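You operate a simulated robot arm through the tools that you are given. There is no shell and no other tool. Be economical: measure what you need, move in short steps, check, and stop when the job is done.

You run a simulated two-armed robot. Do the job below in one go: nothing can be reset, and whatever is moved stays where it is left.

## Task
Cure the valve alarm: stop the compressor the controller names, open its blue valve, restart it, press ACK.
Fine: leave the other compressors as they are.

It is judged by the outcome, as a careful person would: the job done as asked, and still so three seconds after it is handed in. It fails if anything else is knocked over, pushed out of place, dropped, spilled or broken.

## Robot
Two 7-joint arms with two-finger parallel grippers on one trunk, on a base that drives. Base frame: it is fixed to the floor where the robot stands at the start and does not move with it; the origin is under the middle of the robot, x ahead of it, y to its left, z up. Units: m, degrees, N and s.
The left shoulder is at the start at [0.06, 0.143, 0.838], the right one opposite. With the tool pointing down near the work surface each hand reaches from about 0.26 to 0.72 m from the robot's upright axis, wherever it stands, measured 20 degrees to its own side. Places, roughly: ack button [0.8, -0.8, 1.5]; blue valve lever of compressor eight [0.9, -0.8, 0.6]; blue valve lever of compressor nine [0.9, 0.2, 0.6]; blue valve lever of compressor seven [0.9, -1.7, 0.7]; compressor C7 [1.5, -1.5, 0.3]; compressor C8 [1.5, -0.6, 0.3]; compressor C9 [1.5, 0.4, 0.3]; controller [0.8, -0.7, 1.6]; left rack main switch [0.7, -0.8, 1.3]; right rack main switch [0.7, -0.7, 1.3]; switch of compressor eight [0.8, 0.2, 1.2]; switch of compressor nine [0.8, 1.1, 1.2]; switch of compressor seven [0.8, 0, 1.2]; switch of compressor ten [0.8, 1.3, 1.2]. Payload 1.57 kg a hand.
The TCP of each hand is the grasp point between the finger pads, 0.03 m short of the fingertips. In the tool frame z runs along the fingers and y along their closing line. Largest opening 0.11 m; finger width 0.024, thickness 0.012; the body of the gripper, 0.048 by 0.112 m, starts 0.078 m behind the TCP.
Orientation is told as [roll, pitch, yaw] about the base's x, y, z axes, in that order, counted from this pose: with the fingers straight down and closing along the base's y, the tool's x points along the base's -x, its y along +y and its z along -z.

## Interface
- The arms move only by the tool apply_moves. It takes "left_rows", "right_rows" or both (then of equal length, played together; a hand with none holds still); each is a list that holds one entry, the list of rows, each a list of 7 numbers: the shift along the tool's x, y, z in units of 400 mm (1.0 is 400 mm), then the turn, a rotation vector about the tool's x, y, z in units of 120 degrees (1.0 is 120 degrees), then the gripper command, from -1 (shut) to 1 (fully open), values between in proportion. In form: [[[x, y, z, wx, wy, wz, fingers], ...]]. A call has 1 to 8 rows; each row is the pose to reach, as a shift and turn from the pose commanded when the call began, along the tool's axes at that moment. A call with a number of a shift or a turn outside -1 to 1 is refused whole. Each row takes 0.2 s and may step no farther than 0.05 m and 8.6 degrees from the row before; otherwise, or with a gripper value out of range, the whole call is refused. A pose out of reach is approached as far as the arm can. The call stops where the force on the tool passes 40 N (or 10 N more than at its start, if that is more) or the arm is blocked; 0.2 s more then pass. Each finger travels about 0.045 m/s and halts on what it meets, pressing with about 41 N; the grip force reading is that of the motor and also rises with nothing between the fingers. The clock runs only during rows and for 0.2 s after the last one: add rows that repeat a pose to give the fingers time. The reply holds the time, the measured pose of the TCP, the force on the tool along the base axes, the opening and the grip force, in the units named above and with some noise, with the torque about the TCP (base axes, N m) and any sound that the robot's microphone picked up.
- Cameras (640 x 400 px; columns grow to the right, rows downward): "scene" is now at [0.0447, -0.0233, 1.4586]; the picture's right is [-0.31, -0.95, 0.00], its down [-0.48, 0.16, -0.86] and it looks along [0.82, -0.27, -0.51] (base axes); focal length 269 px, centre (320, 200). "left" rides on the left gripper at [0.07, -0.016, -0.141] in its tool frame; the picture's right is [0.23, 0.97, 0.00], its down [-0.85, 0.20, -0.48] and it looks along [-0.47, 0.11, 0.88] (tool axes); focal length 222 px, centre (320, 200). "right" rides on the right gripper at [0.07, 0.016, -0.141] in its tool frame; the picture's right is [-0.23, 0.97, 0.00], its down [-0.86, -0.20, -0.48] and it looks along [-0.47, -0.11, 0.88] (tool axes); focal length 222 px, centre (320, 200).
- get_image(camera): a new picture of that camera. It takes no simulated time.
- lift_body(by): slides the trunk up (or, below 0, down) by that many m; the arms and the scene camera ride with it, the base frame stays. It gives what a move gives, with no picture.
- base_move(legs): drives the robot by 1 to 6 legs, each [ahead, left, turn to the left] in m, m and degrees, along the robot's own axes; the way and the turn of a leg run together, so that a leg with both is an arc; at most 1.5 m and 180 degrees a leg. The arms and the cameras ride along, it lands a little off, and it stops where it bumps. It gives what a move gives.
- turn_head(pan, tilt): turns the head with the scene camera to pan (to the left, within 86 degrees either way) and tilt (down, from -29 to 69), counted from straight ahead of the robot. It gives what a move gives.
- measure_at(camera, pixels): for up to 12 pixels [column, row] of the newest picture of that camera ("zoom" is the newest enlarged one), the place [x, y, z] in the base frame of the surface seen there, good to about 0.002 m, but the place of the scene camera against the robot may be out by one fixed shift of up to 0.025 m in any direction. It takes no simulated time.
- zoom(camera, box): a new picture of the part [left, top, right, bottom] of that camera's present view, enlarged. It takes no simulated time.
- close_job(): hands the job in; it is judged then, once.

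Go step by step. Measure first, check grasps and placings, and put right what went wrong. The budget is 80 turns and 58 pictures, counting those below and the enlarged ones. Unless the task says otherwise, let go and move clear before handing in, and close with one line.

The tools are called as a command line: name --argument value ..., lists and objects as JSON in quotes. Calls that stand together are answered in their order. apply_moves: Moves the arms, as the interface text tells. Its arguments: {"type":"object","properties":{"left_rows":{"type":"array","items":{"type":"array","items":{"type":"array","items":{"type":"number"}}}},"right_rows":{"type":"array","items":{"type":"array","items":{"type":"array","items":{"type":"number"}}}}},"required":[]} The other tools are called the same way: lift_body (by) slides the trunk up or down; base_move (legs) drives the base; turn_head (pan, tilt) turns the head that bears the scene camera; get_image (camera) takes a picture; measure_at (camera, pixels) gives the place of the surface under pixels of a picture; zoom (camera, box) takes an enlarged picture of a part of a camera's view; close_job () hands the job in.

At the start:

```text
t: 0.0
left_tool_pos: [0.5145, 0.0561, 1.0006]
left_tcp_rot: [0.0, 0.0, 0.0]
left_wrist_force: [0.1, 0.0, 0.1]
left_torque: [0.01, 0.05, 0.03]
left_finger_gap: 0.11
left_grasp_force: 0.1
right_tool_pos: [0.3911, -0.3621, 0.9999]
right_tcp_rot: [0.0, 0.0, 0.0]
right_wrist_force: [0.3, 0.1, 0.7]
right_torque: [-0.01, -0.03, -0.02]
right_finger_gap: 0.1097
right_grasp_force: 0.1
trunk travel left (down, up): [-0.437, 0.153]
robot x, y, heading: [0.0005, -0.0041, -0.0]
head pan, tilt: [-18.3, 30.4]
```

scene: 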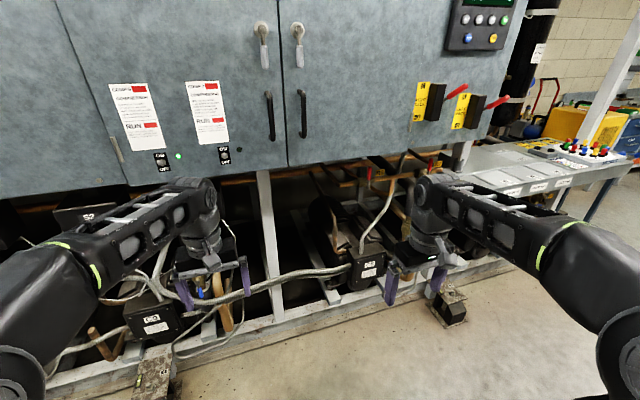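
right: 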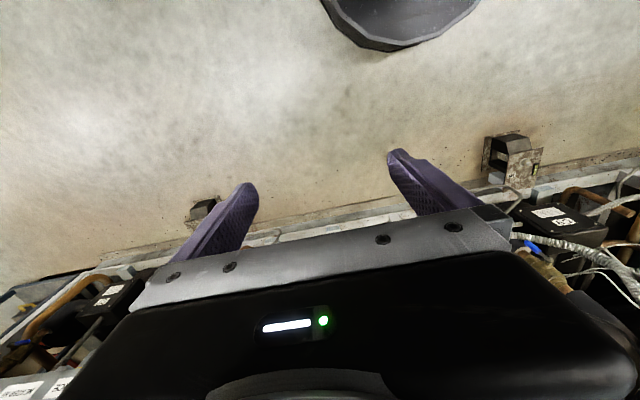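
left: 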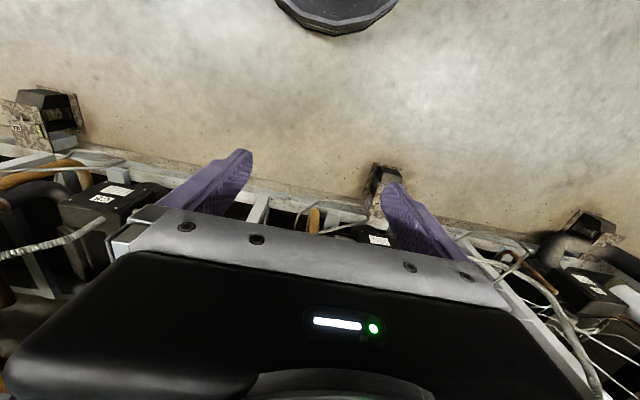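

The scene shows the cabinet with two compressor switches at (160,160) and (224,153), and the controller at the top right, around (480,25). I'll turn the head to read the controller.

turn_head --pan -45 --tilt 0

get_image --camera "scene"

```text
t: 0.9
left_tool_pos: [0.5137, 0.0565, 0.9996]
left_tcp_rot: [0.0, 0.0, 0.0]
left_wrist_force: [0.5, 0.0, 0.3]
left_torque: [0.03, -0.02, 0.0]
left_finger_gap: 0.1098
left_grasp_force: 0.1
right_tool_pos: [0.39, -0.3617, 0.9992]
right_tcp_rot: [-0.1, 0.0, -0.1]
right_wrist_force: [0.1, -0.4, -0.1]
right_torque: [-0.03, 0.03, 0.02]
right_finger_gap: 0.1101
right_grasp_force: 0.0
trunk travel left (down, up): [-0.437, 0.153]
robot x, y, heading: [-0.0014, -0.0013, -0.1]
head pan, tilt: [-45.0, 0.0]
```

```text
54 pictures are left
```

scene: 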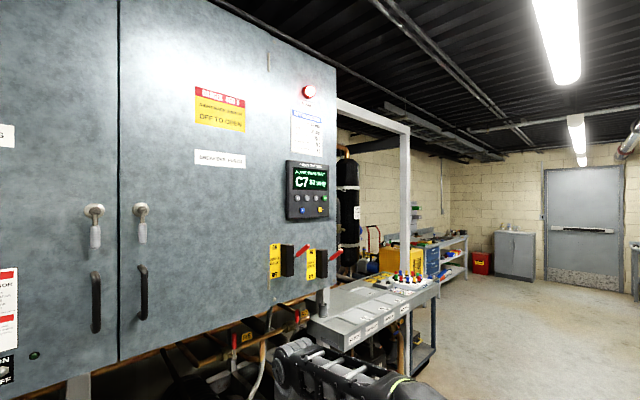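

zoom --camera "scene" --box '[260, 70, 360, 230]'

zoom --camera "scene" --box '[280, 155, 336, 225]'

measure_at --camera "zoom" --pixels '[[320, 200]]'

turn_head --pan 0 --tilt 20

get_image --camera "scene"

```text
2.50 times, centred on (310, 150) of scene
```

zoom: 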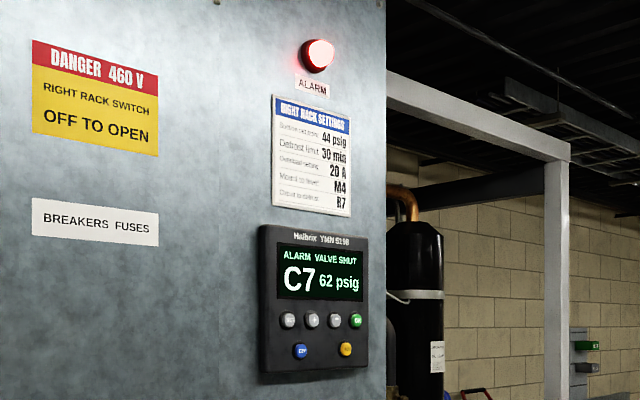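

```text
5.71 times, centred on (308, 190) of scene
```

zoom: 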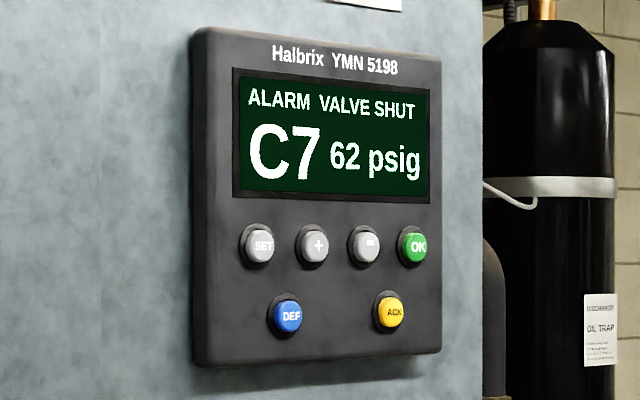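

```text
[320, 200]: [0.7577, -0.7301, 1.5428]
```

```text
t: 2.1
left_tool_pos: [0.5144, 0.0562, 1.0001]
left_tcp_rot: [0.0, 0.0, 0.1]
left_wrist_force: [0.2, 0.3, 0.0]
left_torque: [0.02, -0.01, -0.01]
left_finger_gap: 0.1099
left_grasp_force: 0.0
right_tool_pos: [0.3901, -0.3625, 0.9999]
right_tcp_rot: [0.0, 0.0, 0.0]
right_wrist_force: [-0.5, 0.1, 0.7]
right_torque: [0.01, 0.01, -0.03]
right_finger_gap: 0.1101
right_grasp_force: 0.0
trunk travel left (down, up): [-0.437, 0.153]
robot x, y, heading: [-0.0004, 0.0004, 0.0]
head pan, tilt: [0.0, 20.0]
```

```text
51 pictures are left
```

scene: 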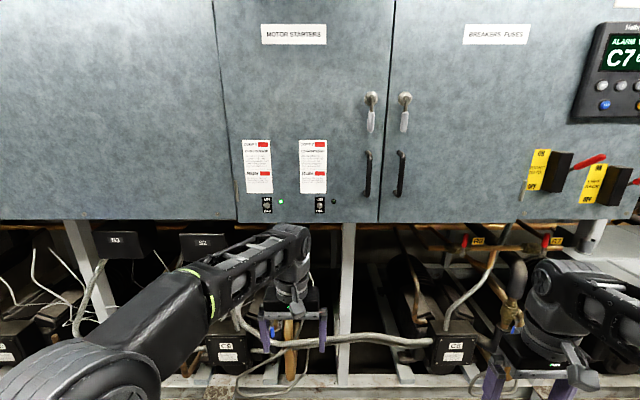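

The controller names C7 (alarm "VALVE SHUT"). Next I'll read the switch labels at (257,165) and (313,165).

zoom --camera "scene" --box '[234, 136, 344, 220]'

measure_at --camera "scene" --pixels '[[267, 199], [267, 210], [320, 200], [320, 210], [267, 204], [320, 205], [280, 201], [333, 201], [300, 212]]'

zoom --camera "scene" --box '[252, 190, 340, 220]'

measure_at --camera "zoom" --pixels '[[320, 200]]'

```text
4.76 times, centred on (289, 178) of scene
```

zoom: 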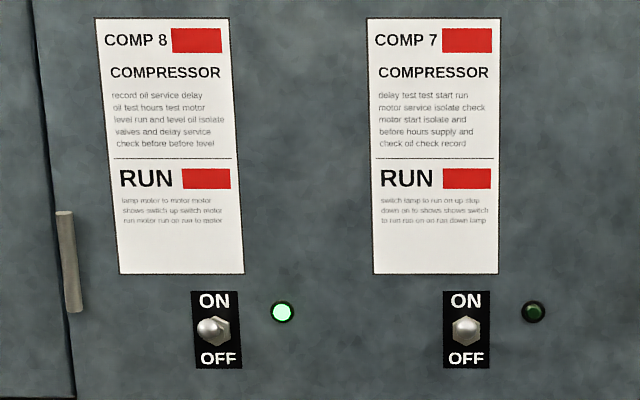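

```text
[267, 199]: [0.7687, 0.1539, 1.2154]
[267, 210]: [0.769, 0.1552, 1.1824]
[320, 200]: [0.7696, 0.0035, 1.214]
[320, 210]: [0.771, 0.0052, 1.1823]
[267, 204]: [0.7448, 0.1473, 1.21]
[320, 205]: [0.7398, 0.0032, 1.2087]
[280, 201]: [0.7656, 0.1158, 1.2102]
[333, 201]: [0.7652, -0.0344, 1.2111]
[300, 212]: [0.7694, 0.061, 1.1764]
```

```text
7.27 times, centred on (296, 205) of scene
```

zoom: 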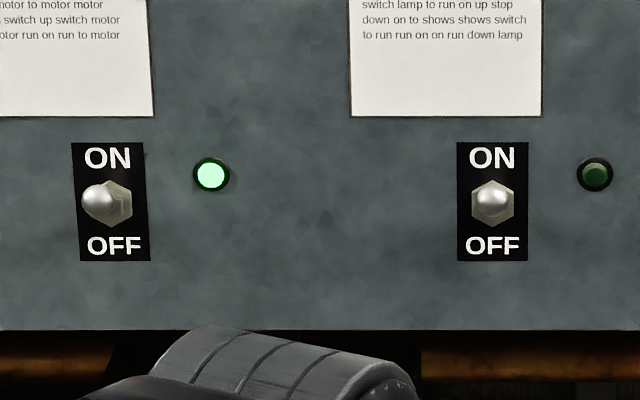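

```text
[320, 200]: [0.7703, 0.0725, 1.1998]
```

C7's switch is the right one (label "COMP 7", lever at (320,205), lamp dark), and the lever is up at ON. I'll close the left hand and tip it to point forward, then measure with the wrist camera.

apply_moves --left_rows '[[[0, 0, -0.06, 0, -0.07, 0, -1], [0, 0, -0.12, 0, -0.14, 0, -1], [0, 0, -0.18, 0, -0.21, 0, -1], [0, 0, -0.24, 0, -0.28, 0, -1], [0, 0, -0.3, 0, -0.35, 0, -1], [0, 0, -0.36, 0, -0.42, 0, -1], [0, 0, -0.42, 0, -0.49, 0, -1], [0, 0, -0.48, 0, -0.56, 0, -1]]]'

```text
t: 3.9
left_tool_pos: [0.5142, 0.0555, 1.1925]
left_tcp_rot: [-0.1, -67.3, 0.0]
left_wrist_force: [-1.0, 0.3, 0.4]
left_torque: [0.01, 0.0, 0.01]
left_finger_gap: 0.0
left_grasp_force: 21.1
right_tool_pos: [0.3896, -0.3621, 0.9995]
right_tcp_rot: [0.0, 0.0, 0.0]
right_wrist_force: [-0.3, 0.3, 0.7]
right_torque: [-0.04, -0.01, 0.0]
right_finger_gap: 0.1097
right_grasp_force: 0.1
trunk travel left (down, up): [-0.437, 0.153]
robot x, y, heading: [-0.0027, -0.002, 0.2]
head pan, tilt: [0.0, 20.0]
```

The hand tipped to -67° cleanly. I'll finish the turn, line up above the C7 lever at y≈0.003, and look with the wrist camera.

apply_moves --left_rows '[[[-0.05, -0.04, -0.02, 0, -0.065, 0, -1], [-0.1, -0.08, -0.04, 0, -0.13, 0, -1], [-0.138, -0.13, -0.058, 0, -0.189, 0, -1], [-0.138, -0.13, -0.058, 0, -0.189, 0, -1]]]'

get_image --camera "left"

get_image --camera "scene"

```text
t: 4.9
left_tool_pos: [0.5148, 0.0039, 1.2531]
left_tcp_rot: [-69.0, -90.0, 68.9]
left_wrist_force: [0.9, 0.2, 0.7]
left_torque: [-0.02, -0.02, -0.03]
left_finger_gap: 0.0001
left_grasp_force: 20.6
right_tool_pos: [0.3892, -0.3616, 1.0007]
right_tcp_rot: [0.0, 0.1, 0.0]
right_wrist_force: [-0.5, 1.1, 0.5]
right_torque: [0.0, 0.0, 0.0]
right_finger_gap: 0.11
right_grasp_force: 0.1
trunk travel left (down, up): [-0.437, 0.153]
robot x, y, heading: [-0.002, 0.0018, 0.2]
head pan, tilt: [0.0, 20.0]
```

```text
48 pictures are left
```

left: 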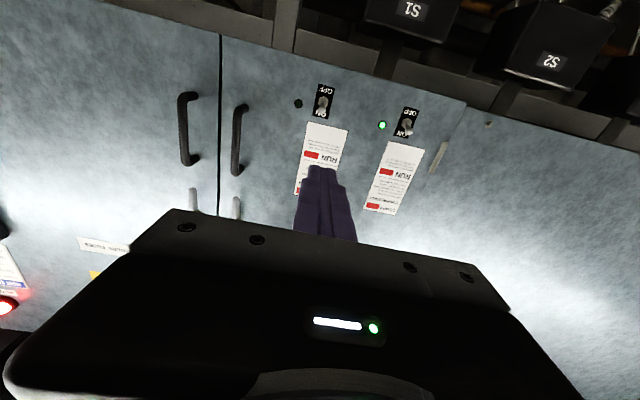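

```text
47 pictures are left
```

scene: 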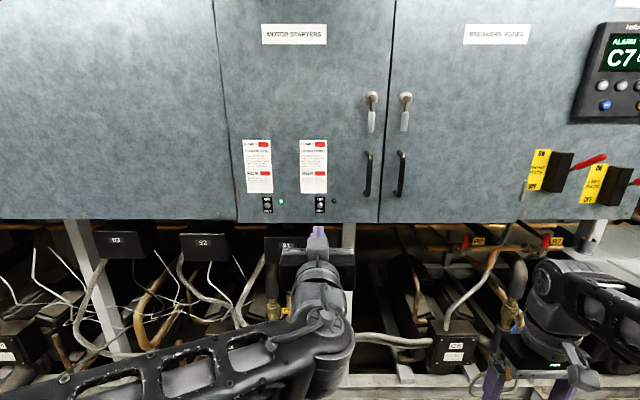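

The wrist picture is upside down, with the C7 switch at about (323,104). I'll zoom in and measure the lever there.

zoom --camera "left" --box '[280, 80, 344, 120]'

measure_at --camera "left" --pixels '[[323, 104], [322, 106], [323, 101], [326, 91], [319, 113], [322, 108]]'

measure_at --camera "scene" --pixels '[[318, 230], [318, 240]]'

```text
10.00 times, centred on (312, 100) of left
```

zoom: 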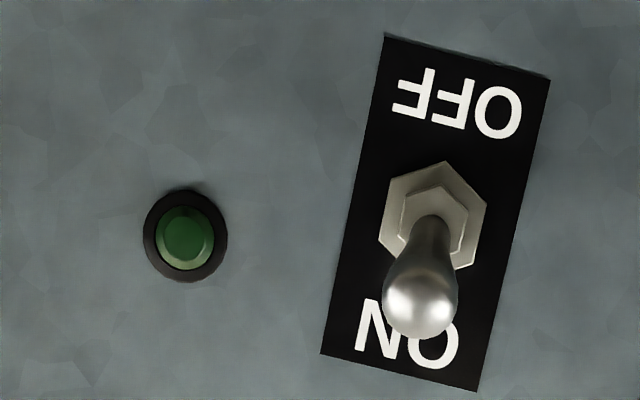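

```text
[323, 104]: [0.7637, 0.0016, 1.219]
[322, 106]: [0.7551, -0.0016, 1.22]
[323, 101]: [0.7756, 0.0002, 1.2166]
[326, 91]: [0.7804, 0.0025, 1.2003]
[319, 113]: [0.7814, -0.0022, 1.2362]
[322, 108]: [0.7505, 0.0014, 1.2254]
```

```text
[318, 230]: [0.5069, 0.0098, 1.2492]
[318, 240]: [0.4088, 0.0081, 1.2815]
```

By the wrist camera the lever tip is at about (0.747, 0, 1.226), with the plate at x≈0.781. I'll advance the closed fingers just above it.

apply_moves --left_rows '[[[-0.03, -0.005, 0.1, 0, 0, 0, -1], [-0.035, -0.009, 0.2, 0, 0, 0, -1], [-0.035, -0.009, 0.3, 0, 0, 0, -1], [-0.035, -0.009, 0.4, 0, 0, 0, -1], [-0.035, -0.009, 0.48, 0, 0, 0, -1], [-0.035, -0.009, 0.52, 0, 0, 0, -1], [-0.035, -0.009, 0.535, 0, 0, 0, -1], [-0.035, -0.009, 0.535, 0, 0, 0, -1]]]'

zoom --camera "left" --box '[240, 60, 400, 220]'

```text
t: 6.7
left_tool_pos: [0.7286, 0.001, 1.2658]
left_tcp_rot: [1.6, -89.9, -1.7]
left_wrist_force: [-0.6, 0.7, -0.5]
left_torque: [-0.03, 0.03, -0.01]
left_finger_gap: 0.0
left_grasp_force: 21.2
right_tool_pos: [0.3902, -0.363, 1.0004]
right_tcp_rot: [0.0, 0.0, 0.0]
right_wrist_force: [0.4, 0.3, -0.8]
right_torque: [0.01, 0.02, 0.03]
right_finger_gap: 0.1099
right_grasp_force: 0.0
trunk travel left (down, up): [-0.437, 0.153]
robot x, y, heading: [-0.0005, -0.0008, 0.2]
head pan, tilt: [0.0, 20.0]
```

```text
2.50 times, centred on (320, 140) of left
```

zoom: 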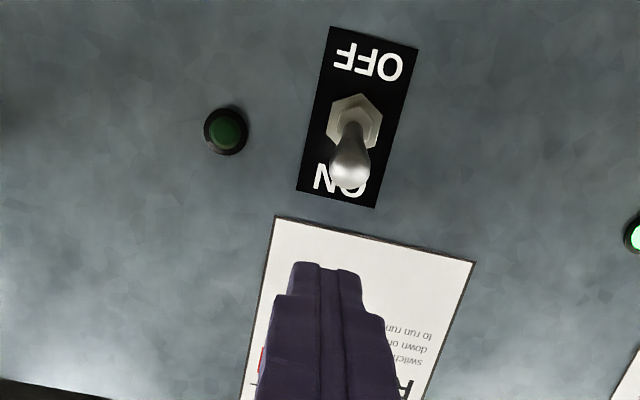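

The fingers are right over the lever, with clearance from the panel. I'll push it down in small steps.

apply_moves --left_rows '[[[0.03, 0, 0, 0, 0, 0, -1], [0.06, 0, 0, 0, 0, 0, -1], [0.08, 0, 0, 0, 0, 0, -1], [0.1, 0, 0, 0, 0, 0, -1], [0.12, 0, 0, 0, 0, 0, -1], [0.135, 0, 0, 0, 0, 0, -1], [0.15, 0, 0, 0, 0, 0, -1]]]'

zoom --camera "left" --box '[240, 60, 400, 220]'

```text
t: 8.3
left_tool_pos: [0.7255, 0.0021, 1.2204]
left_tcp_rot: [-169.3, -88.6, 169.4]
left_wrist_force: [-2.9, -0.8, 10.4]
left_torque: [0.06, -0.25, -0.16]
left_finger_gap: 0.0003
left_grasp_force: 21.8
right_tool_pos: [0.3892, -0.3615, 1.0003]
right_tcp_rot: [0.0, 0.1, 0.0]
right_wrist_force: [-0.6, 0.5, 0.1]
right_torque: [0.0, -0.02, 0.06]
right_finger_gap: 0.1102
right_grasp_force: 0.1
trunk travel left (down, up): [-0.437, 0.153]
robot x, y, heading: [0.0035, -0.0018, 0.1]
head pan, tilt: [0.0, 20.0]
stopped in row 7 (left hand): the force on the tool passed its limit at 42 N (the readings are from after the stop); the commanded pose is now the measured one
```

```text
2.50 times, centred on (320, 140) of left
```

zoom: 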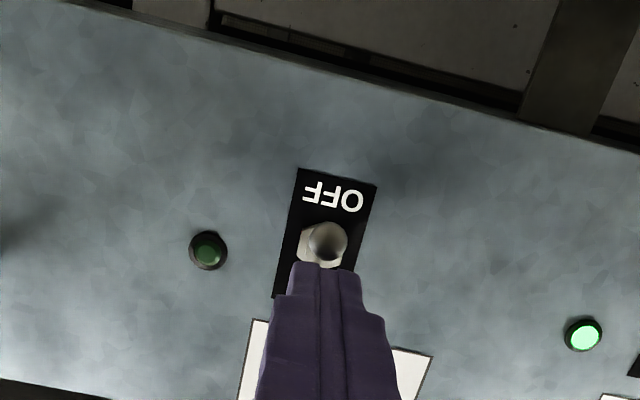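

The lever met resistance near the end of the push. I'll lift away and check whether it flipped.

apply_moves --left_rows '[[[-0.06, 0, 0, 0, 0, 0, -1], [-0.11, 0, 0, 0, 0, 0, -1], [-0.11, 0, 0, 0, 0, 0, -1]]]'

zoom --camera "left" --box '[280, 70, 360, 130]'

```text
t: 9.1
left_tool_pos: [0.7256, 0.0033, 1.2624]
left_tcp_rot: [-168.7, -89.1, 168.7]
left_wrist_force: [0.7, -0.6, 0.4]
left_torque: [0.01, -0.01, 0.03]
left_finger_gap: 0.0003
left_grasp_force: 22.0
right_tool_pos: [0.3896, -0.362, 0.9999]
right_tcp_rot: [0.0, 0.0, 0.0]
right_wrist_force: [-0.1, -0.1, 0.5]
right_torque: [-0.01, 0.01, -0.03]
right_finger_gap: 0.1101
right_grasp_force: 0.1
trunk travel left (down, up): [-0.437, 0.153]
robot x, y, heading: [0.0, 0.0004, -0.1]
head pan, tilt: [0.0, 20.0]
```

```text
6.67 times, centred on (320, 100) of left
```

zoom: 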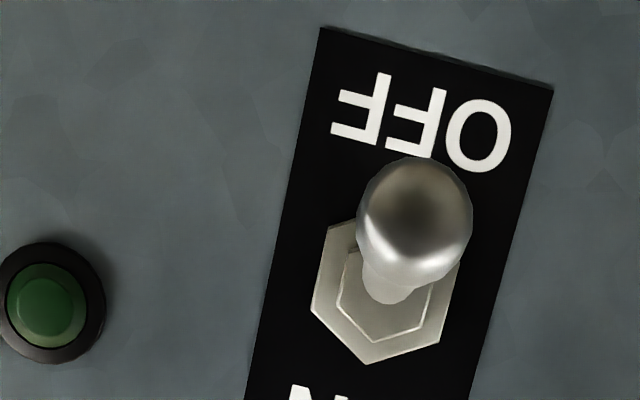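

The lever now points to OFF. I'll pull the hand back and look right and down toward C7's valve.

apply_moves --left_rows '[[[0, 0, -0.12, 0, 0, 0, -1], [0, 0, -0.24, 0, 0, 0, -1], [0, 0, -0.36, 0, 0, 0, -1], [0, 0, -0.48, 0, 0, 0, -1], [0, 0, -0.55, 0, 0, 0, -1]]]'

turn_head --pan -60 --tilt 25

get_image --camera "scene"

```text
t: 10.3
left_tool_pos: [0.5047, 0.0018, 1.2577]
left_tcp_rot: [-168.0, -89.0, 168.1]
left_wrist_force: [-0.6, 1.1, 0.5]
left_torque: [0.01, 0.0, -0.01]
left_finger_gap: 0.0
left_grasp_force: 21.2
right_tool_pos: [0.3898, -0.3619, 0.9995]
right_tcp_rot: [0.0, -0.1, 0.0]
right_wrist_force: [-0.3, 0.3, -0.3]
right_torque: [0.02, -0.01, 0.04]
right_finger_gap: 0.1102
right_grasp_force: 0.0
trunk travel left (down, up): [-0.437, 0.153]
robot x, y, heading: [-0.0014, 0.0017, -0.0]
head pan, tilt: [0.0, 20.0]
```

```text
t: 11.6
left_tool_pos: [0.5065, 0.0027, 1.257]
left_tcp_rot: [-168.0, -89.0, 168.0]
left_wrist_force: [-0.3, 0.3, 0.3]
left_torque: [-0.01, 0.0, 0.02]
left_finger_gap: 0.0
left_grasp_force: 21.3
right_tool_pos: [0.3898, -0.3626, 0.9993]
right_tcp_rot: [0.0, 0.0, 0.0]
right_wrist_force: [0.9, 0.9, -0.3]
right_torque: [0.0, 0.03, -0.02]
right_finger_gap: 0.1098
right_grasp_force: 0.0
trunk travel left (down, up): [-0.437, 0.153]
robot x, y, heading: [0.0001, 0.0002, -0.1]
head pan, tilt: [-60.0, 25.0]
```

```text
42 pictures are left
```

scene: 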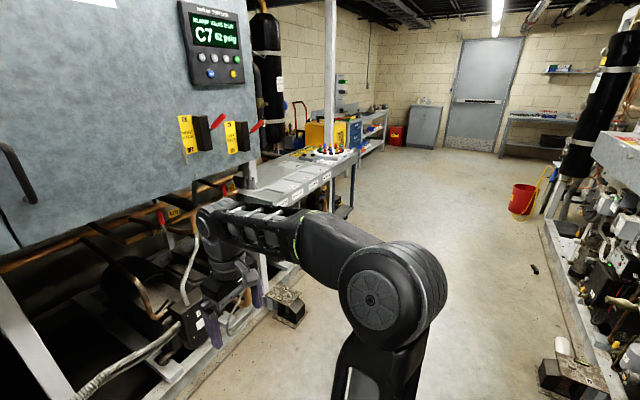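

measure_at --camera "scene" --pixels '[[217, 120], [256, 125], [290, 200], [325, 178], [352, 152], [350, 200], [345, 212], [290, 300], [310, 165], [240, 60]]'

base_move --legs '[[-0.25, 0, 0], [0, -1.2, 0]]'

turn_head --pan -20 --tilt 30

get_image --camera "scene"

```text
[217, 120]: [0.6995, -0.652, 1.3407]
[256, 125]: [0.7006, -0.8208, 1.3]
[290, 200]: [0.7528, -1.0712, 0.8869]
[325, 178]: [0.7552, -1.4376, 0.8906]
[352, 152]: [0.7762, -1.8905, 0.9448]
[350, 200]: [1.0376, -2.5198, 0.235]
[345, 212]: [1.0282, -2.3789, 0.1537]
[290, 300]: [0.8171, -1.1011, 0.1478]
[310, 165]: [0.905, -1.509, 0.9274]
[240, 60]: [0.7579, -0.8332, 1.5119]
```

```text
t: 19.1
left_tool_pos: [0.2613, -1.2004, 1.2565]
left_tcp_rot: [-169.0, -89.0, 169.5]
left_wrist_force: [0.5, -0.5, -0.6]
left_torque: [0.0, -0.02, -0.03]
left_finger_gap: 0.0
left_grasp_force: 20.9
right_tool_pos: [0.1482, -1.5673, 1.0006]
right_tcp_rot: [0.1, 0.0, 0.5]
right_wrist_force: [-0.7, -0.2, 0.0]
right_torque: [0.01, 0.0, 0.02]
right_finger_gap: 0.1101
right_grasp_force: 0.1
trunk travel left (down, up): [-0.437, 0.153]
robot x, y, heading: [-0.2471, -1.2112, 0.5]
head pan, tilt: [-60.0, 25.0]
```

```text
t: 20.2
left_tool_pos: [0.2616, -1.2009, 1.2578]
left_tcp_rot: [-168.1, -89.0, 168.6]
left_wrist_force: [-0.3, -0.4, -0.6]
left_torque: [0.0, 0.01, 0.01]
left_finger_gap: 0.0
left_grasp_force: 21.2
right_tool_pos: [0.1479, -1.5678, 0.9998]
right_tcp_rot: [0.0, 0.0, 0.5]
right_wrist_force: [0.4, 0.0, -0.2]
right_torque: [0.01, 0.01, -0.03]
right_finger_gap: 0.1102
right_grasp_force: 0.0
trunk travel left (down, up): [-0.437, 0.153]
robot x, y, heading: [-0.2458, -1.2115, 0.3]
head pan, tilt: [-20.0, 30.0]
```

```text
41 pictures are left
```

scene: 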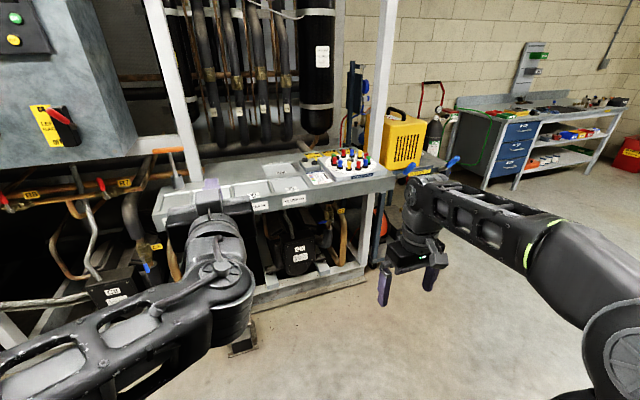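

zoom --camera "scene" --box '[130, 160, 400, 320]'

```text
2.37 times, centred on (265, 240) of scene
```

zoom: 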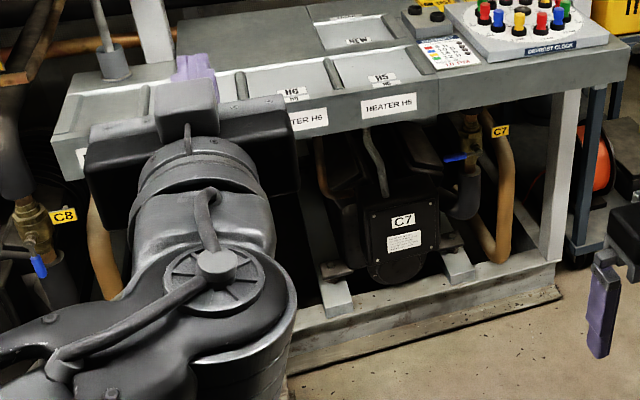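

C7's blue lever is at zoom pixel (455,158), lying horizontally across the pipe (shut). C8's lever at (40,268) points along its pipe (open). I'll lower the trunk and move right for a closer look.

lift_body --by -0.3

base_move --legs '[[0, -0.35, 0]]'

turn_head --pan -5 --tilt 25

get_image --camera "scene"

```text
t: 23.2
left_tool_pos: [0.2614, -1.2003, 0.9577]
left_tcp_rot: [-168.1, -89.0, 168.6]
left_wrist_force: [-0.2, -0.3, -0.8]
left_torque: [-0.01, -0.03, 0.03]
left_finger_gap: 0.0
left_grasp_force: 21.0
right_tool_pos: [0.1477, -1.5675, 0.6999]
right_tcp_rot: [0.0, 0.1, 0.4]
right_wrist_force: [-0.4, -0.3, 0.4]
right_torque: [-0.01, -0.01, 0.04]
right_finger_gap: 0.1099
right_grasp_force: 0.1
trunk travel left (down, up): [-0.137, 0.453]
robot x, y, heading: [-0.2439, -1.2081, 0.6]
head pan, tilt: [-20.0, 30.0]
```

```text
t: 25.5
left_tool_pos: [0.2631, -1.549, 0.958]
left_tcp_rot: [-167.8, -89.0, 168.3]
left_wrist_force: [-0.2, -0.3, -0.3]
left_torque: [0.01, -0.01, -0.03]
left_finger_gap: 0.0
left_grasp_force: 21.4
right_tool_pos: [0.1495, -1.9135, 0.6989]
right_tcp_rot: [0.0, 0.0, 0.4]
right_wrist_force: [-0.2, 0.9, -0.7]
right_torque: [0.01, 0.0, 0.0]
right_finger_gap: 0.1101
right_grasp_force: 0.1
trunk travel left (down, up): [-0.137, 0.453]
robot x, y, heading: [-0.2432, -1.5607, 0.3]
head pan, tilt: [-20.0, 30.0]
```

```text
t: 26.2
left_tool_pos: [0.2626, -1.5487, 0.9572]
left_tcp_rot: [-167.8, -89.1, 168.2]
left_wrist_force: [0.0, 0.2, -0.4]
left_torque: [0.03, -0.02, -0.01]
left_finger_gap: 0.0
left_grasp_force: 21.4
right_tool_pos: [0.1503, -1.9146, 0.6992]
right_tcp_rot: [0.0, 0.0, 0.4]
right_wrist_force: [0.2, -0.1, -0.2]
right_torque: [-0.03, -0.01, 0.0]
right_finger_gap: 0.11
right_grasp_force: 0.1
trunk travel left (down, up): [-0.137, 0.453]
robot x, y, heading: [-0.2421, -1.5537, 0.4]
head pan, tilt: [-5.0, 25.0]
```

```text
39 pictures are left
```

scene: 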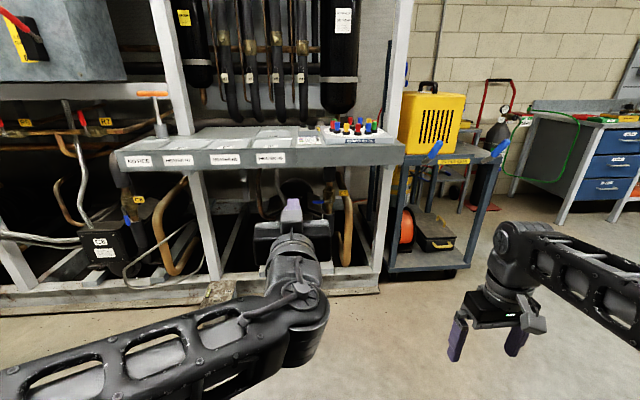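

zoom --camera "scene" --box '[280, 160, 376, 220]'

zoom --camera "scene" --box '[100, 180, 180, 240]'

measure_at --camera "scene" --pixels '[[317, 202], [313, 202], [321, 202], [325, 202], [328, 199], [329, 190], [346, 220], [340, 193], [375, 220], [330, 215]]'

```text
6.67 times, centred on (328, 190) of scene
```

zoom: 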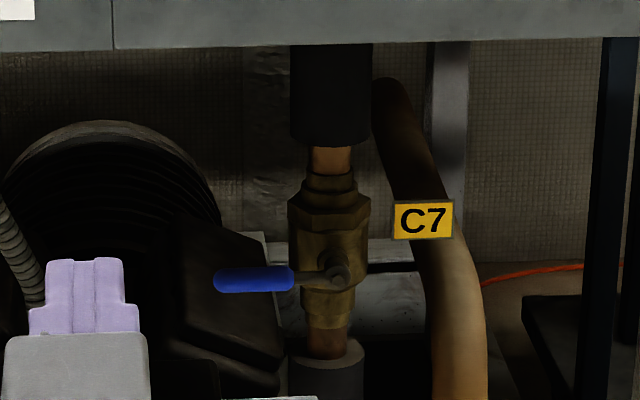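

```text
6.67 times, centred on (140, 210) of scene
```

zoom: 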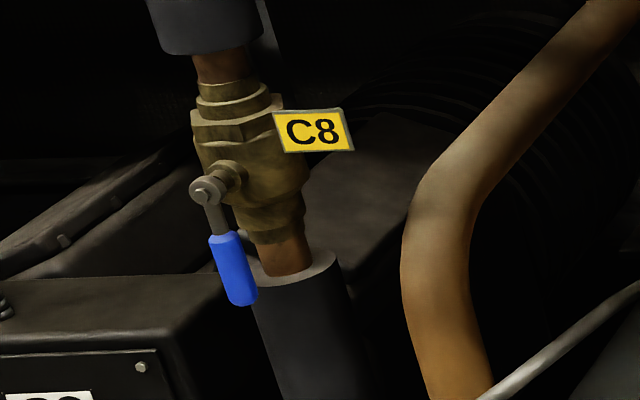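

```text
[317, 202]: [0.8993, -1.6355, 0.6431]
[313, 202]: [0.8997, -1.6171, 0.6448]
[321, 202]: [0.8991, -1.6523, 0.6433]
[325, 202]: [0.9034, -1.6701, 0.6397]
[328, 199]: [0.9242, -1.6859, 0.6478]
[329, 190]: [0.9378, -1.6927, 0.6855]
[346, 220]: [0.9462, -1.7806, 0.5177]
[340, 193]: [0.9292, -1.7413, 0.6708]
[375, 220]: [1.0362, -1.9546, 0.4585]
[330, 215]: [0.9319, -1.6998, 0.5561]
```

C7's lever pivots near (0.90,-1.70,0.645) and its tip is at y≈-1.61. Like C8's, it should end up pointing down. I'll tip the right hand forward with its fingers closed.

apply_moves --right_rows '[[[-0.03, 0.05, 0, 0, -0.07, 0, -1], [-0.06, 0.1, 0, 0, -0.14, 0, -1], [-0.09, 0.15, 0, 0, -0.21, 0, -1], [-0.12, 0.2, 0, 0, -0.28, 0, -1], [-0.15, 0.25, 0, 0, -0.35, 0, -1], [-0.18, 0.3, 0, 0, -0.42, 0, -1], [-0.21, 0.35, 0, 0, -0.49, 0, -1], [-0.24, 0.4, 0, 0, -0.56, 0, -1]]]'

apply_moves --right_rows '[[[0, 0.04, 0, 0, -0.065, 0, -1], [0, 0.08, 0, 0, -0.13, 0, -1], [0, 0.12, 0, 0, -0.19, 0, -1], [0, 0.16, 0, 0, -0.19, 0, -1]]]'

```text
t: 28.0
left_tool_pos: [0.2635, -1.549, 0.9571]
left_tcp_rot: [-168.6, -89.1, 169.1]
left_wrist_force: [-0.4, -0.2, -1.1]
left_torque: [-0.02, -0.04, 0.0]
left_finger_gap: 0.0001
left_grasp_force: 21.7
right_tool_pos: [0.2682, -1.7557, 0.7132]
right_tcp_rot: [0.4, -67.3, 0.1]
right_wrist_force: [0.4, 0.7, -0.3]
right_torque: [0.02, 0.02, -0.02]
right_finger_gap: 0.0
right_grasp_force: 21.4
right hand out of reach, approached as far as the arm can: row 7, 8
trunk travel left (down, up): [-0.137, 0.453]
robot x, y, heading: [-0.2434, -1.5533, 0.2]
head pan, tilt: [-5.0, 25.0]
```

```text
t: 29.0
left_tool_pos: [0.2642, -1.5486, 0.9572]
left_tcp_rot: [-167.7, -89.0, 168.1]
left_wrist_force: [0.3, -0.3, 0.6]
left_torque: [0.04, -0.02, 0.02]
left_finger_gap: 0.0
left_grasp_force: 21.3
right_tool_pos: [0.3048, -1.6785, 0.716]
right_tcp_rot: [120.2, -89.9, -119.9]
right_wrist_force: [-0.6, 0.3, -0.6]
right_torque: [-0.02, 0.04, 0.0]
right_finger_gap: 0.0001
right_grasp_force: 21.2
right hand out of reach, approached as far as the arm can: row 1, 2, 3, 4
trunk travel left (down, up): [-0.137, 0.453]
robot x, y, heading: [-0.2415, -1.5552, 0.2]
head pan, tilt: [-5.0, 25.0]
```

The right hand points forward at z≈0.716. Now I'll drive ahead and view the valve through the right wrist camera.

base_move --legs '[[0.33, 0, 0]]'

get_image --camera "right"

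get_image --camera "scene"

```text
t: 31.2
left_tool_pos: [0.5874, -1.5488, 0.9576]
left_tcp_rot: [-167.7, -89.1, 168.0]
left_wrist_force: [0.3, 0.2, 0.1]
left_torque: [0.03, -0.02, 0.0]
left_finger_gap: 0.0
left_grasp_force: 21.5
right_tool_pos: [0.63, -1.6795, 0.7163]
right_tcp_rot: [51.7, -89.9, -51.5]
right_wrist_force: [0.2, -0.1, -0.6]
right_torque: [0.02, 0.0, -0.04]
right_finger_gap: 0.0
right_grasp_force: 20.8
trunk travel left (down, up): [-0.137, 0.453]
robot x, y, heading: [0.0806, -1.5529, -0.2]
head pan, tilt: [-5.0, 25.0]
```

```text
36 pictures are left
```

right: 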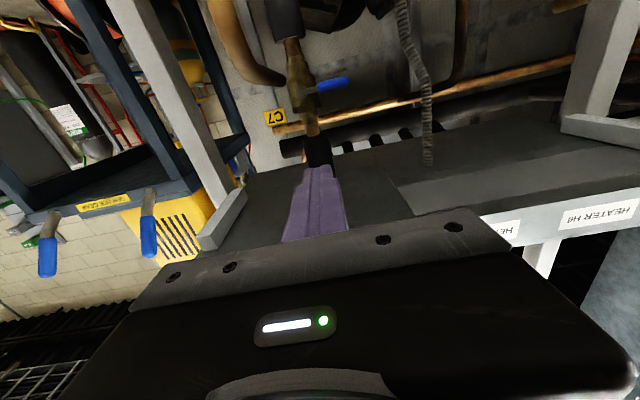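

```text
35 pictures are left
```

scene: 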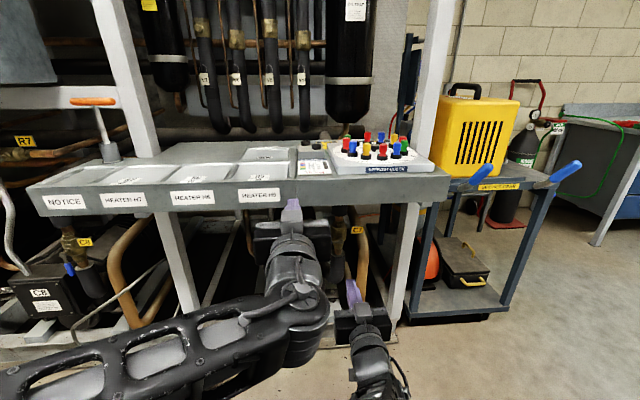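

zoom --camera "right" --box '[260, 40, 388, 120]'

measure_at --camera "right" --pixels '[[331, 84], [345, 81], [320, 87], [312, 88], [310, 110], [295, 60], [342, 84], [425, 120], [240, 60], [290, 30], [355, 120], [470, 180]]'

```text
5.00 times, centred on (324, 80) of right
```

zoom: 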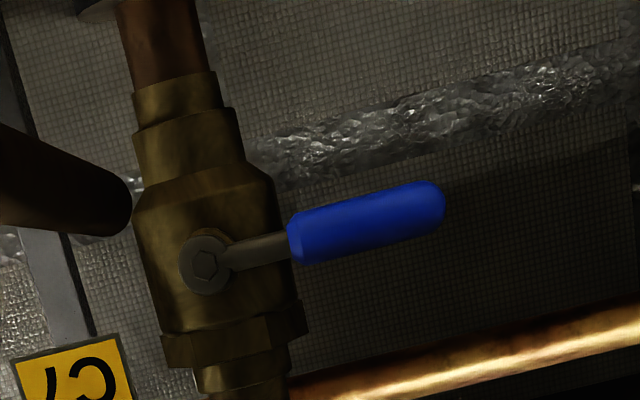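

```text
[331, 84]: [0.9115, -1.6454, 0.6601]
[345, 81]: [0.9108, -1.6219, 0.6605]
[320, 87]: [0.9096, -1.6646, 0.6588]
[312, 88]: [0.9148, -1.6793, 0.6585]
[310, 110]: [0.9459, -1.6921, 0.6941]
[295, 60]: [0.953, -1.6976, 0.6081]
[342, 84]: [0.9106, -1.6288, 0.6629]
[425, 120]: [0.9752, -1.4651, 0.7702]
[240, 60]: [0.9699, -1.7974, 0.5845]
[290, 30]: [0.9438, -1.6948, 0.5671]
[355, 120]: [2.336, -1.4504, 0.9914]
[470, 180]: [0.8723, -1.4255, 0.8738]
```

The wrist camera gives the pivot near (0.915,-1.70,0.659) and the tip at y≈-1.617. I'll approach a point above the lever, stopping short first to check the position.

apply_moves --right_rows '[[[0, 0.05, 0.1, 0, 0, 0, -1], [0, 0.1, 0.2, 0, 0, 0, -1], [0, 0.1, 0.3, 0, 0, 0, -1], [0, 0.1, 0.4, 0, 0, 0, -1], [0, 0.1, 0.4, 0, 0, 0, -1]]]'

zoom --camera "right" --box '[220, 20, 440, 220]'

```text
t: 32.4
left_tool_pos: [0.59, -1.5491, 0.9556]
left_tcp_rot: [-167.3, -89.0, 167.6]
left_wrist_force: [-0.3, -0.3, 0.3]
left_torque: [-0.04, 0.02, -0.03]
left_finger_gap: 0.0001
left_grasp_force: 21.3
right_tool_pos: [0.7894, -1.639, 0.7175]
right_tcp_rot: [18.0, -90.0, -18.0]
right_wrist_force: [0.9, -0.5, 0.6]
right_torque: [0.01, 0.0, 0.04]
right_finger_gap: 0.0
right_grasp_force: 21.4
trunk travel left (down, up): [-0.137, 0.453]
robot x, y, heading: [0.0837, -1.5537, -0.0]
head pan, tilt: [-5.0, 25.0]
```

```text
2.00 times, centred on (330, 120) of right
```

zoom: 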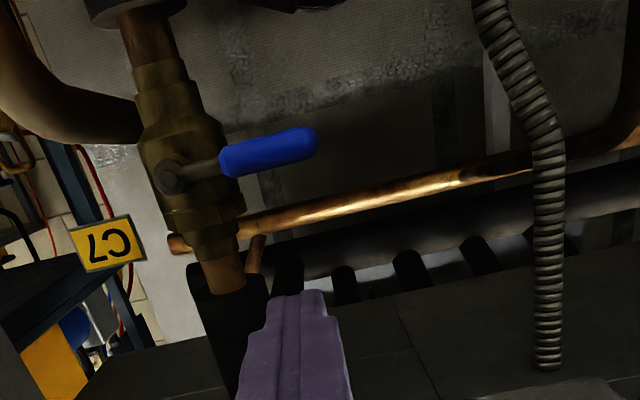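

Commanded and measured poses agree. I'll advance until the fingertips are just past the lever's depth (TCP x≈0.898).

apply_moves --right_rows '[[[0, 0, 0.1, 0, 0, 0, -1], [0, 0, 0.2, 0, 0, 0, -1], [0, 0, 0.272, 0, 0, 0, -1], [0, 0, 0.272, 0, 0, 0, -1]]]'

zoom --camera "right" --box '[220, 20, 440, 220]'

```text
t: 32.9
left_tool_pos: [0.5968, -1.536, 0.9615]
left_tcp_rot: [-170.8, -88.4, 173.0]
left_wrist_force: [0.9, 0.2, -0.2]
left_torque: [0.03, 0.11, -0.06]
left_finger_gap: 0.0001
left_grasp_force: 21.7
right_tool_pos: [0.8419, -1.6379, 0.7213]
right_tcp_rot: [120.7, -89.8, -120.3]
right_wrist_force: [0.6, 0.2, -0.6]
right_torque: [0.0, 0.01, -0.01]
right_finger_gap: 0.0
right_grasp_force: 22.0
trunk travel left (down, up): [-0.137, 0.453]
robot x, y, heading: [0.0822, -1.5493, -0.0]
head pan, tilt: [-5.0, 25.0]
stopped in row 2 (left hand): the force on the tool passed its limit at 116 N (the readings are from after the stop); the commanded pose is now the measured one
```

```text
2.00 times, centred on (330, 120) of right
```

zoom: 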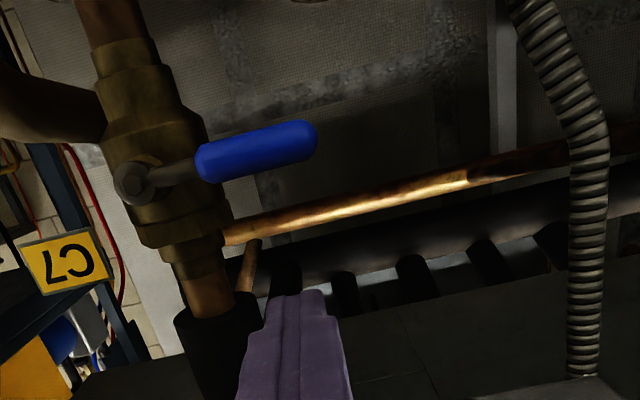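

The left hand was bumped, evidently by my own right arm underneath it. I'll move the left hand up and to the left, out of the way.

apply_moves --left_rows '[[[-0.08, 0.05, 0, 0, 0, 0, -1], [-0.15, 0.13, 0, 0, 0, 0, -1], [-0.22, 0.22, -0.02, 0, 0, 0, -1], [-0.25, 0.32, -0.04, 0, 0, 0, -1], [-0.25, 0.43, -0.06, 0, 0, 0, -1], [-0.25, 0.54, -0.08, 0, 0, 0, -1], [-0.25, 0.65, -0.1, 0, 0, 0, -1], [-0.25, 0.75, -0.12, 0, 0, 0, -1]]]'

get_image --camera "scene"

```text
t: 34.7
left_tool_pos: [0.5335, -1.2375, 1.061]
left_tcp_rot: [-170.3, -88.4, 172.4]
left_wrist_force: [0.6, 0.1, -0.2]
left_torque: [-0.01, 0.02, 0.05]
left_finger_gap: 0.0002
left_grasp_force: 21.0
right_tool_pos: [0.8423, -1.6391, 0.7197]
right_tcp_rot: [107.6, -89.8, -107.3]
right_wrist_force: [-0.1, -0.4, 0.1]
right_torque: [0.01, -0.01, 0.0]
right_finger_gap: 0.0001
right_grasp_force: 21.2
trunk travel left (down, up): [-0.137, 0.453]
robot x, y, heading: [0.0811, -1.5526, -0.2]
head pan, tilt: [-5.0, 25.0]
```

```text
31 pictures are left
```

scene: 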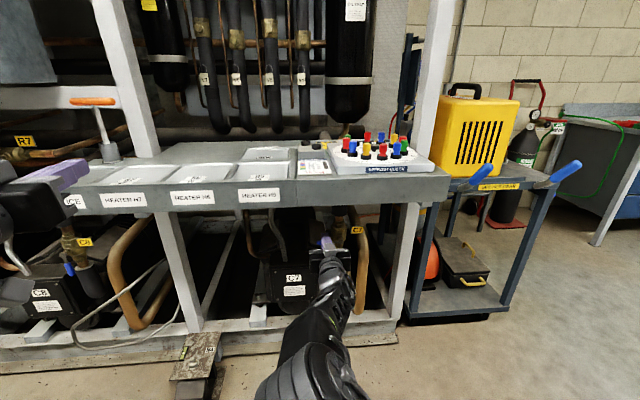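

The view is clear and nothing has moved. I'll advance the right hand the remaining 0.056 m.

apply_moves --right_rows '[[[0, 0, 0.07, 0, 0, 0, -1], [0, 0, 0.14, 0, 0, 0, -1], [0, 0, 0.14, 0, 0, 0, -1]]]'

zoom --camera "right" --box '[220, 20, 440, 220]'

measure_at --camera "zoom" --pixels '[[300, 135], [230, 155], [100, 190], [120, 185], [280, 300]]'

```text
t: 35.5
left_tool_pos: [0.5326, -1.2376, 1.0609]
left_tcp_rot: [-171.4, -88.5, 173.5]
left_wrist_force: [0.7, 0.8, -0.6]
left_torque: [-0.01, -0.01, 0.02]
left_finger_gap: 0.0001
left_grasp_force: 21.9
right_tool_pos: [0.8983, -1.6382, 0.7207]
right_tcp_rot: [99.2, -89.9, -98.9]
right_wrist_force: [-0.7, -0.2, -0.6]
right_torque: [0.03, 0.02, 0.0]
right_finger_gap: 0.0002
right_grasp_force: 21.1
trunk travel left (down, up): [-0.137, 0.453]
robot x, y, heading: [0.0835, -1.5552, 0.2]
head pan, tilt: [-5.0, 25.0]
```

```text
2.00 times, centred on (330, 120) of right
```

zoom: 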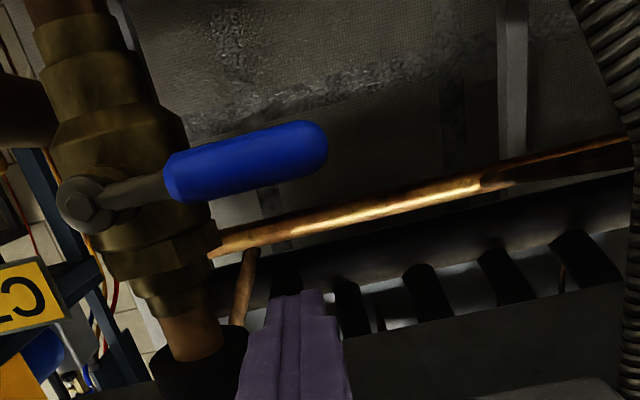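

```text
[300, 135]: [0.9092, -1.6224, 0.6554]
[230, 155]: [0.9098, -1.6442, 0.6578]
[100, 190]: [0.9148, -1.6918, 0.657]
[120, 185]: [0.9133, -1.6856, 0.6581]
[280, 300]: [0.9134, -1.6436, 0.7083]
```

The fingers are above the lever. Before the arc down, I'll check clearance to the C7 junction box below.

measure_at --camera "scene" --pixels '[[293, 279], [270, 265], [310, 268], [314, 280], [268, 240], [340, 320], [325, 300]]'

```text
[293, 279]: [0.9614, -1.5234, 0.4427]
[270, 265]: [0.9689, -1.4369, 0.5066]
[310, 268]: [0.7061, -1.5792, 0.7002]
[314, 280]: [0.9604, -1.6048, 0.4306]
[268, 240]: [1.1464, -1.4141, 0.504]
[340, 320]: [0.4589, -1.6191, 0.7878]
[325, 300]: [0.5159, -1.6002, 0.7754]
```

The box sits at x≈0.96 and z≤0.51, so it's clear. I'll push the lever down along its arc.

apply_moves --right_rows '[[[0.06, 0.003, 0, 0, 0, 0, -1], [0.107, 0.007, 0, 0, 0, 0, -1], [0.163, 0.015, 0, 0, 0, 0, -1], [0.218, 0.003, 0, 0, 0, 0, -1], [0.266, -0.027, 0, 0, 0, 0, -1], [0.301, -0.071, 0, 0, 0, 0, -1], [0.314, -0.102, 0, 0, 0, 0, -1], [0.314, -0.102, 0, 0, 0, 0, -1]]]'

zoom --camera "right" --box '[220, 20, 440, 220]'

```text
t: 37.3
left_tool_pos: [0.5322, -1.2371, 1.0592]
left_tcp_rot: [-171.5, -88.5, 173.6]
left_wrist_force: [-0.2, -0.4, -0.5]
left_torque: [0.02, 0.03, 0.01]
left_finger_gap: 0.0
left_grasp_force: 21.6
right_tool_pos: [0.875, -1.6684, 0.6108]
right_tcp_rot: [100.6, -89.9, -100.3]
right_wrist_force: [0.4, 0.5, -0.3]
right_torque: [-0.01, 0.0, -0.02]
right_finger_gap: 0.0
right_grasp_force: 21.7
right hand out of reach, approached as far as the arm can: row 5, 6, 7, 8
trunk travel left (down, up): [-0.137, 0.453]
robot x, y, heading: [0.0831, -1.5495, -0.1]
head pan, tilt: [-5.0, 25.0]
```

```text
2.00 times, centred on (330, 120) of right
```

zoom: 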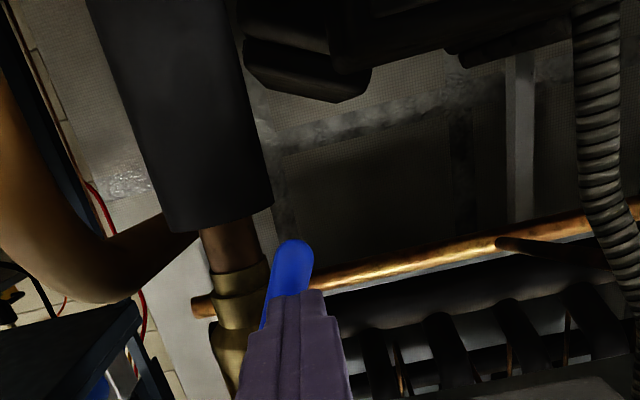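

The lever turned part way before the hand ran out of reach at x=0.875. I'll pull back, drive 0.1 m closer, and look again.

apply_moves --right_rows '[[[0, 0, -0.1, 0, 0, 0, -1], [0, 0, -0.2, 0, 0, 0, -1], [0, 0, -0.3, 0, 0, 0, -1], [0, 0, -0.4, 0, 0, 0, -1]]]'

base_move --legs '[[0.1, 0, 0]]'

zoom --camera "right" --box '[220, 20, 440, 220]'

```text
t: 38.3
left_tool_pos: [0.5324, -1.2385, 1.0599]
left_tcp_rot: [-171.5, -88.4, 173.5]
left_wrist_force: [-0.4, -0.7, -0.2]
left_torque: [0.0, -0.03, 0.04]
left_finger_gap: 0.0
left_grasp_force: 21.4
right_tool_pos: [0.7146, -1.6678, 0.6107]
right_tcp_rot: [117.3, -89.8, -117.1]
right_wrist_force: [0.1, -0.3, 0.6]
right_torque: [0.0, 0.02, 0.0]
right_finger_gap: 0.0001
right_grasp_force: 21.1
trunk travel left (down, up): [-0.137, 0.453]
robot x, y, heading: [0.0856, -1.552, -0.3]
head pan, tilt: [-5.0, 25.0]
```

```text
t: 39.5
left_tool_pos: [0.6316, -1.2381, 1.0606]
left_tcp_rot: [-171.5, -88.5, 173.6]
left_wrist_force: [0.0, -1.2, 0.6]
left_torque: [0.0, -0.01, 0.0]
left_finger_gap: 0.0
left_grasp_force: 21.0
right_tool_pos: [0.8136, -1.6695, 0.6113]
right_tcp_rot: [111.9, -89.8, -111.7]
right_wrist_force: [0.4, 0.6, -0.3]
right_torque: [-0.02, 0.01, 0.02]
right_finger_gap: 0.0001
right_grasp_force: 21.1
trunk travel left (down, up): [-0.137, 0.453]
robot x, y, heading: [0.1812, -1.5503, -0.0]
head pan, tilt: [-5.0, 25.0]
```

```text
2.00 times, centred on (330, 120) of right
```

zoom: 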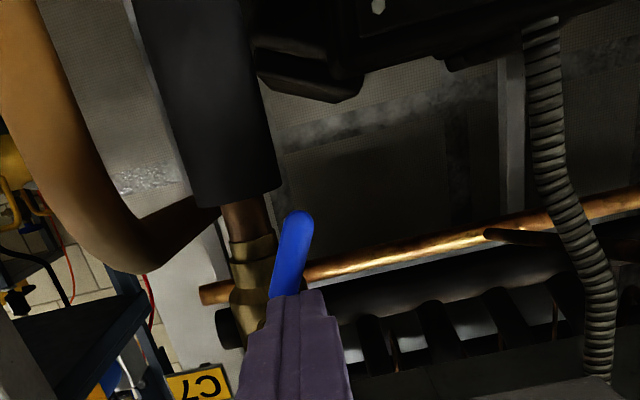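

measure_at --camera "zoom" --pixels '[[300, 222], [290, 255], [280, 285], [240, 225], [225, 150], [295, 240]]'

```text
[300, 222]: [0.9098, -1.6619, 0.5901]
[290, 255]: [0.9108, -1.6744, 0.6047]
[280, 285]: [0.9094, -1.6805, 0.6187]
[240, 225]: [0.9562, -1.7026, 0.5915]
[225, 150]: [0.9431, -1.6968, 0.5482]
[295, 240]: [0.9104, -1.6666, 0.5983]
```

The lever is at about 63°, with its tip at (y -1.662, z 0.590). I'll go in on its left side and push it right until it's vertical.

apply_moves --right_rows '[[[0.028, 0.1, 0, 0, 0, 0, -1], [0.03, 0.11, 0.1, 0, 0, 0, -1], [0.03, 0.11, 0.21, 0, 0, 0, -1], [0.03, 0.11, 0.21, 0, 0, 0, -1], [0.03, 0.06, 0.21, 0, 0, 0, -1], [0.033, 0.01, 0.21, 0, 0, 0, -1], [0.035, -0.025, 0.21, 0, 0, 0, -1], [0.035, -0.032, 0.21, 0, 0, 0, -1]]]'

zoom --camera "right" --box '[220, 20, 440, 220]'

```text
t: 41.3
left_tool_pos: [0.6315, -1.2375, 1.0591]
left_tcp_rot: [-170.9, -88.5, 172.9]
left_wrist_force: [-0.8, 0.3, -0.9]
left_torque: [-0.03, -0.01, -0.03]
left_finger_gap: 0.0
left_grasp_force: 21.0
right_tool_pos: [0.8973, -1.6812, 0.5956]
right_tcp_rot: [108.3, -89.9, -107.9]
right_wrist_force: [-0.1, 5.1, -3.9]
right_torque: [0.01, 0.11, 0.13]
right_finger_gap: 0.0
right_grasp_force: 21.6
trunk travel left (down, up): [-0.137, 0.453]
robot x, y, heading: [0.1835, -1.5515, -0.1]
head pan, tilt: [-5.0, 25.0]
```

```text
2.00 times, centred on (330, 120) of right
```

zoom: 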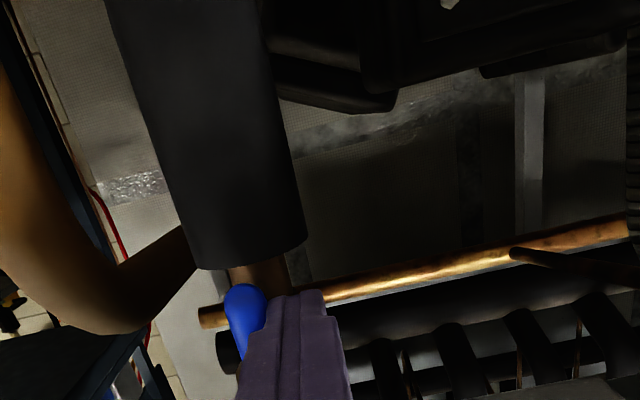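

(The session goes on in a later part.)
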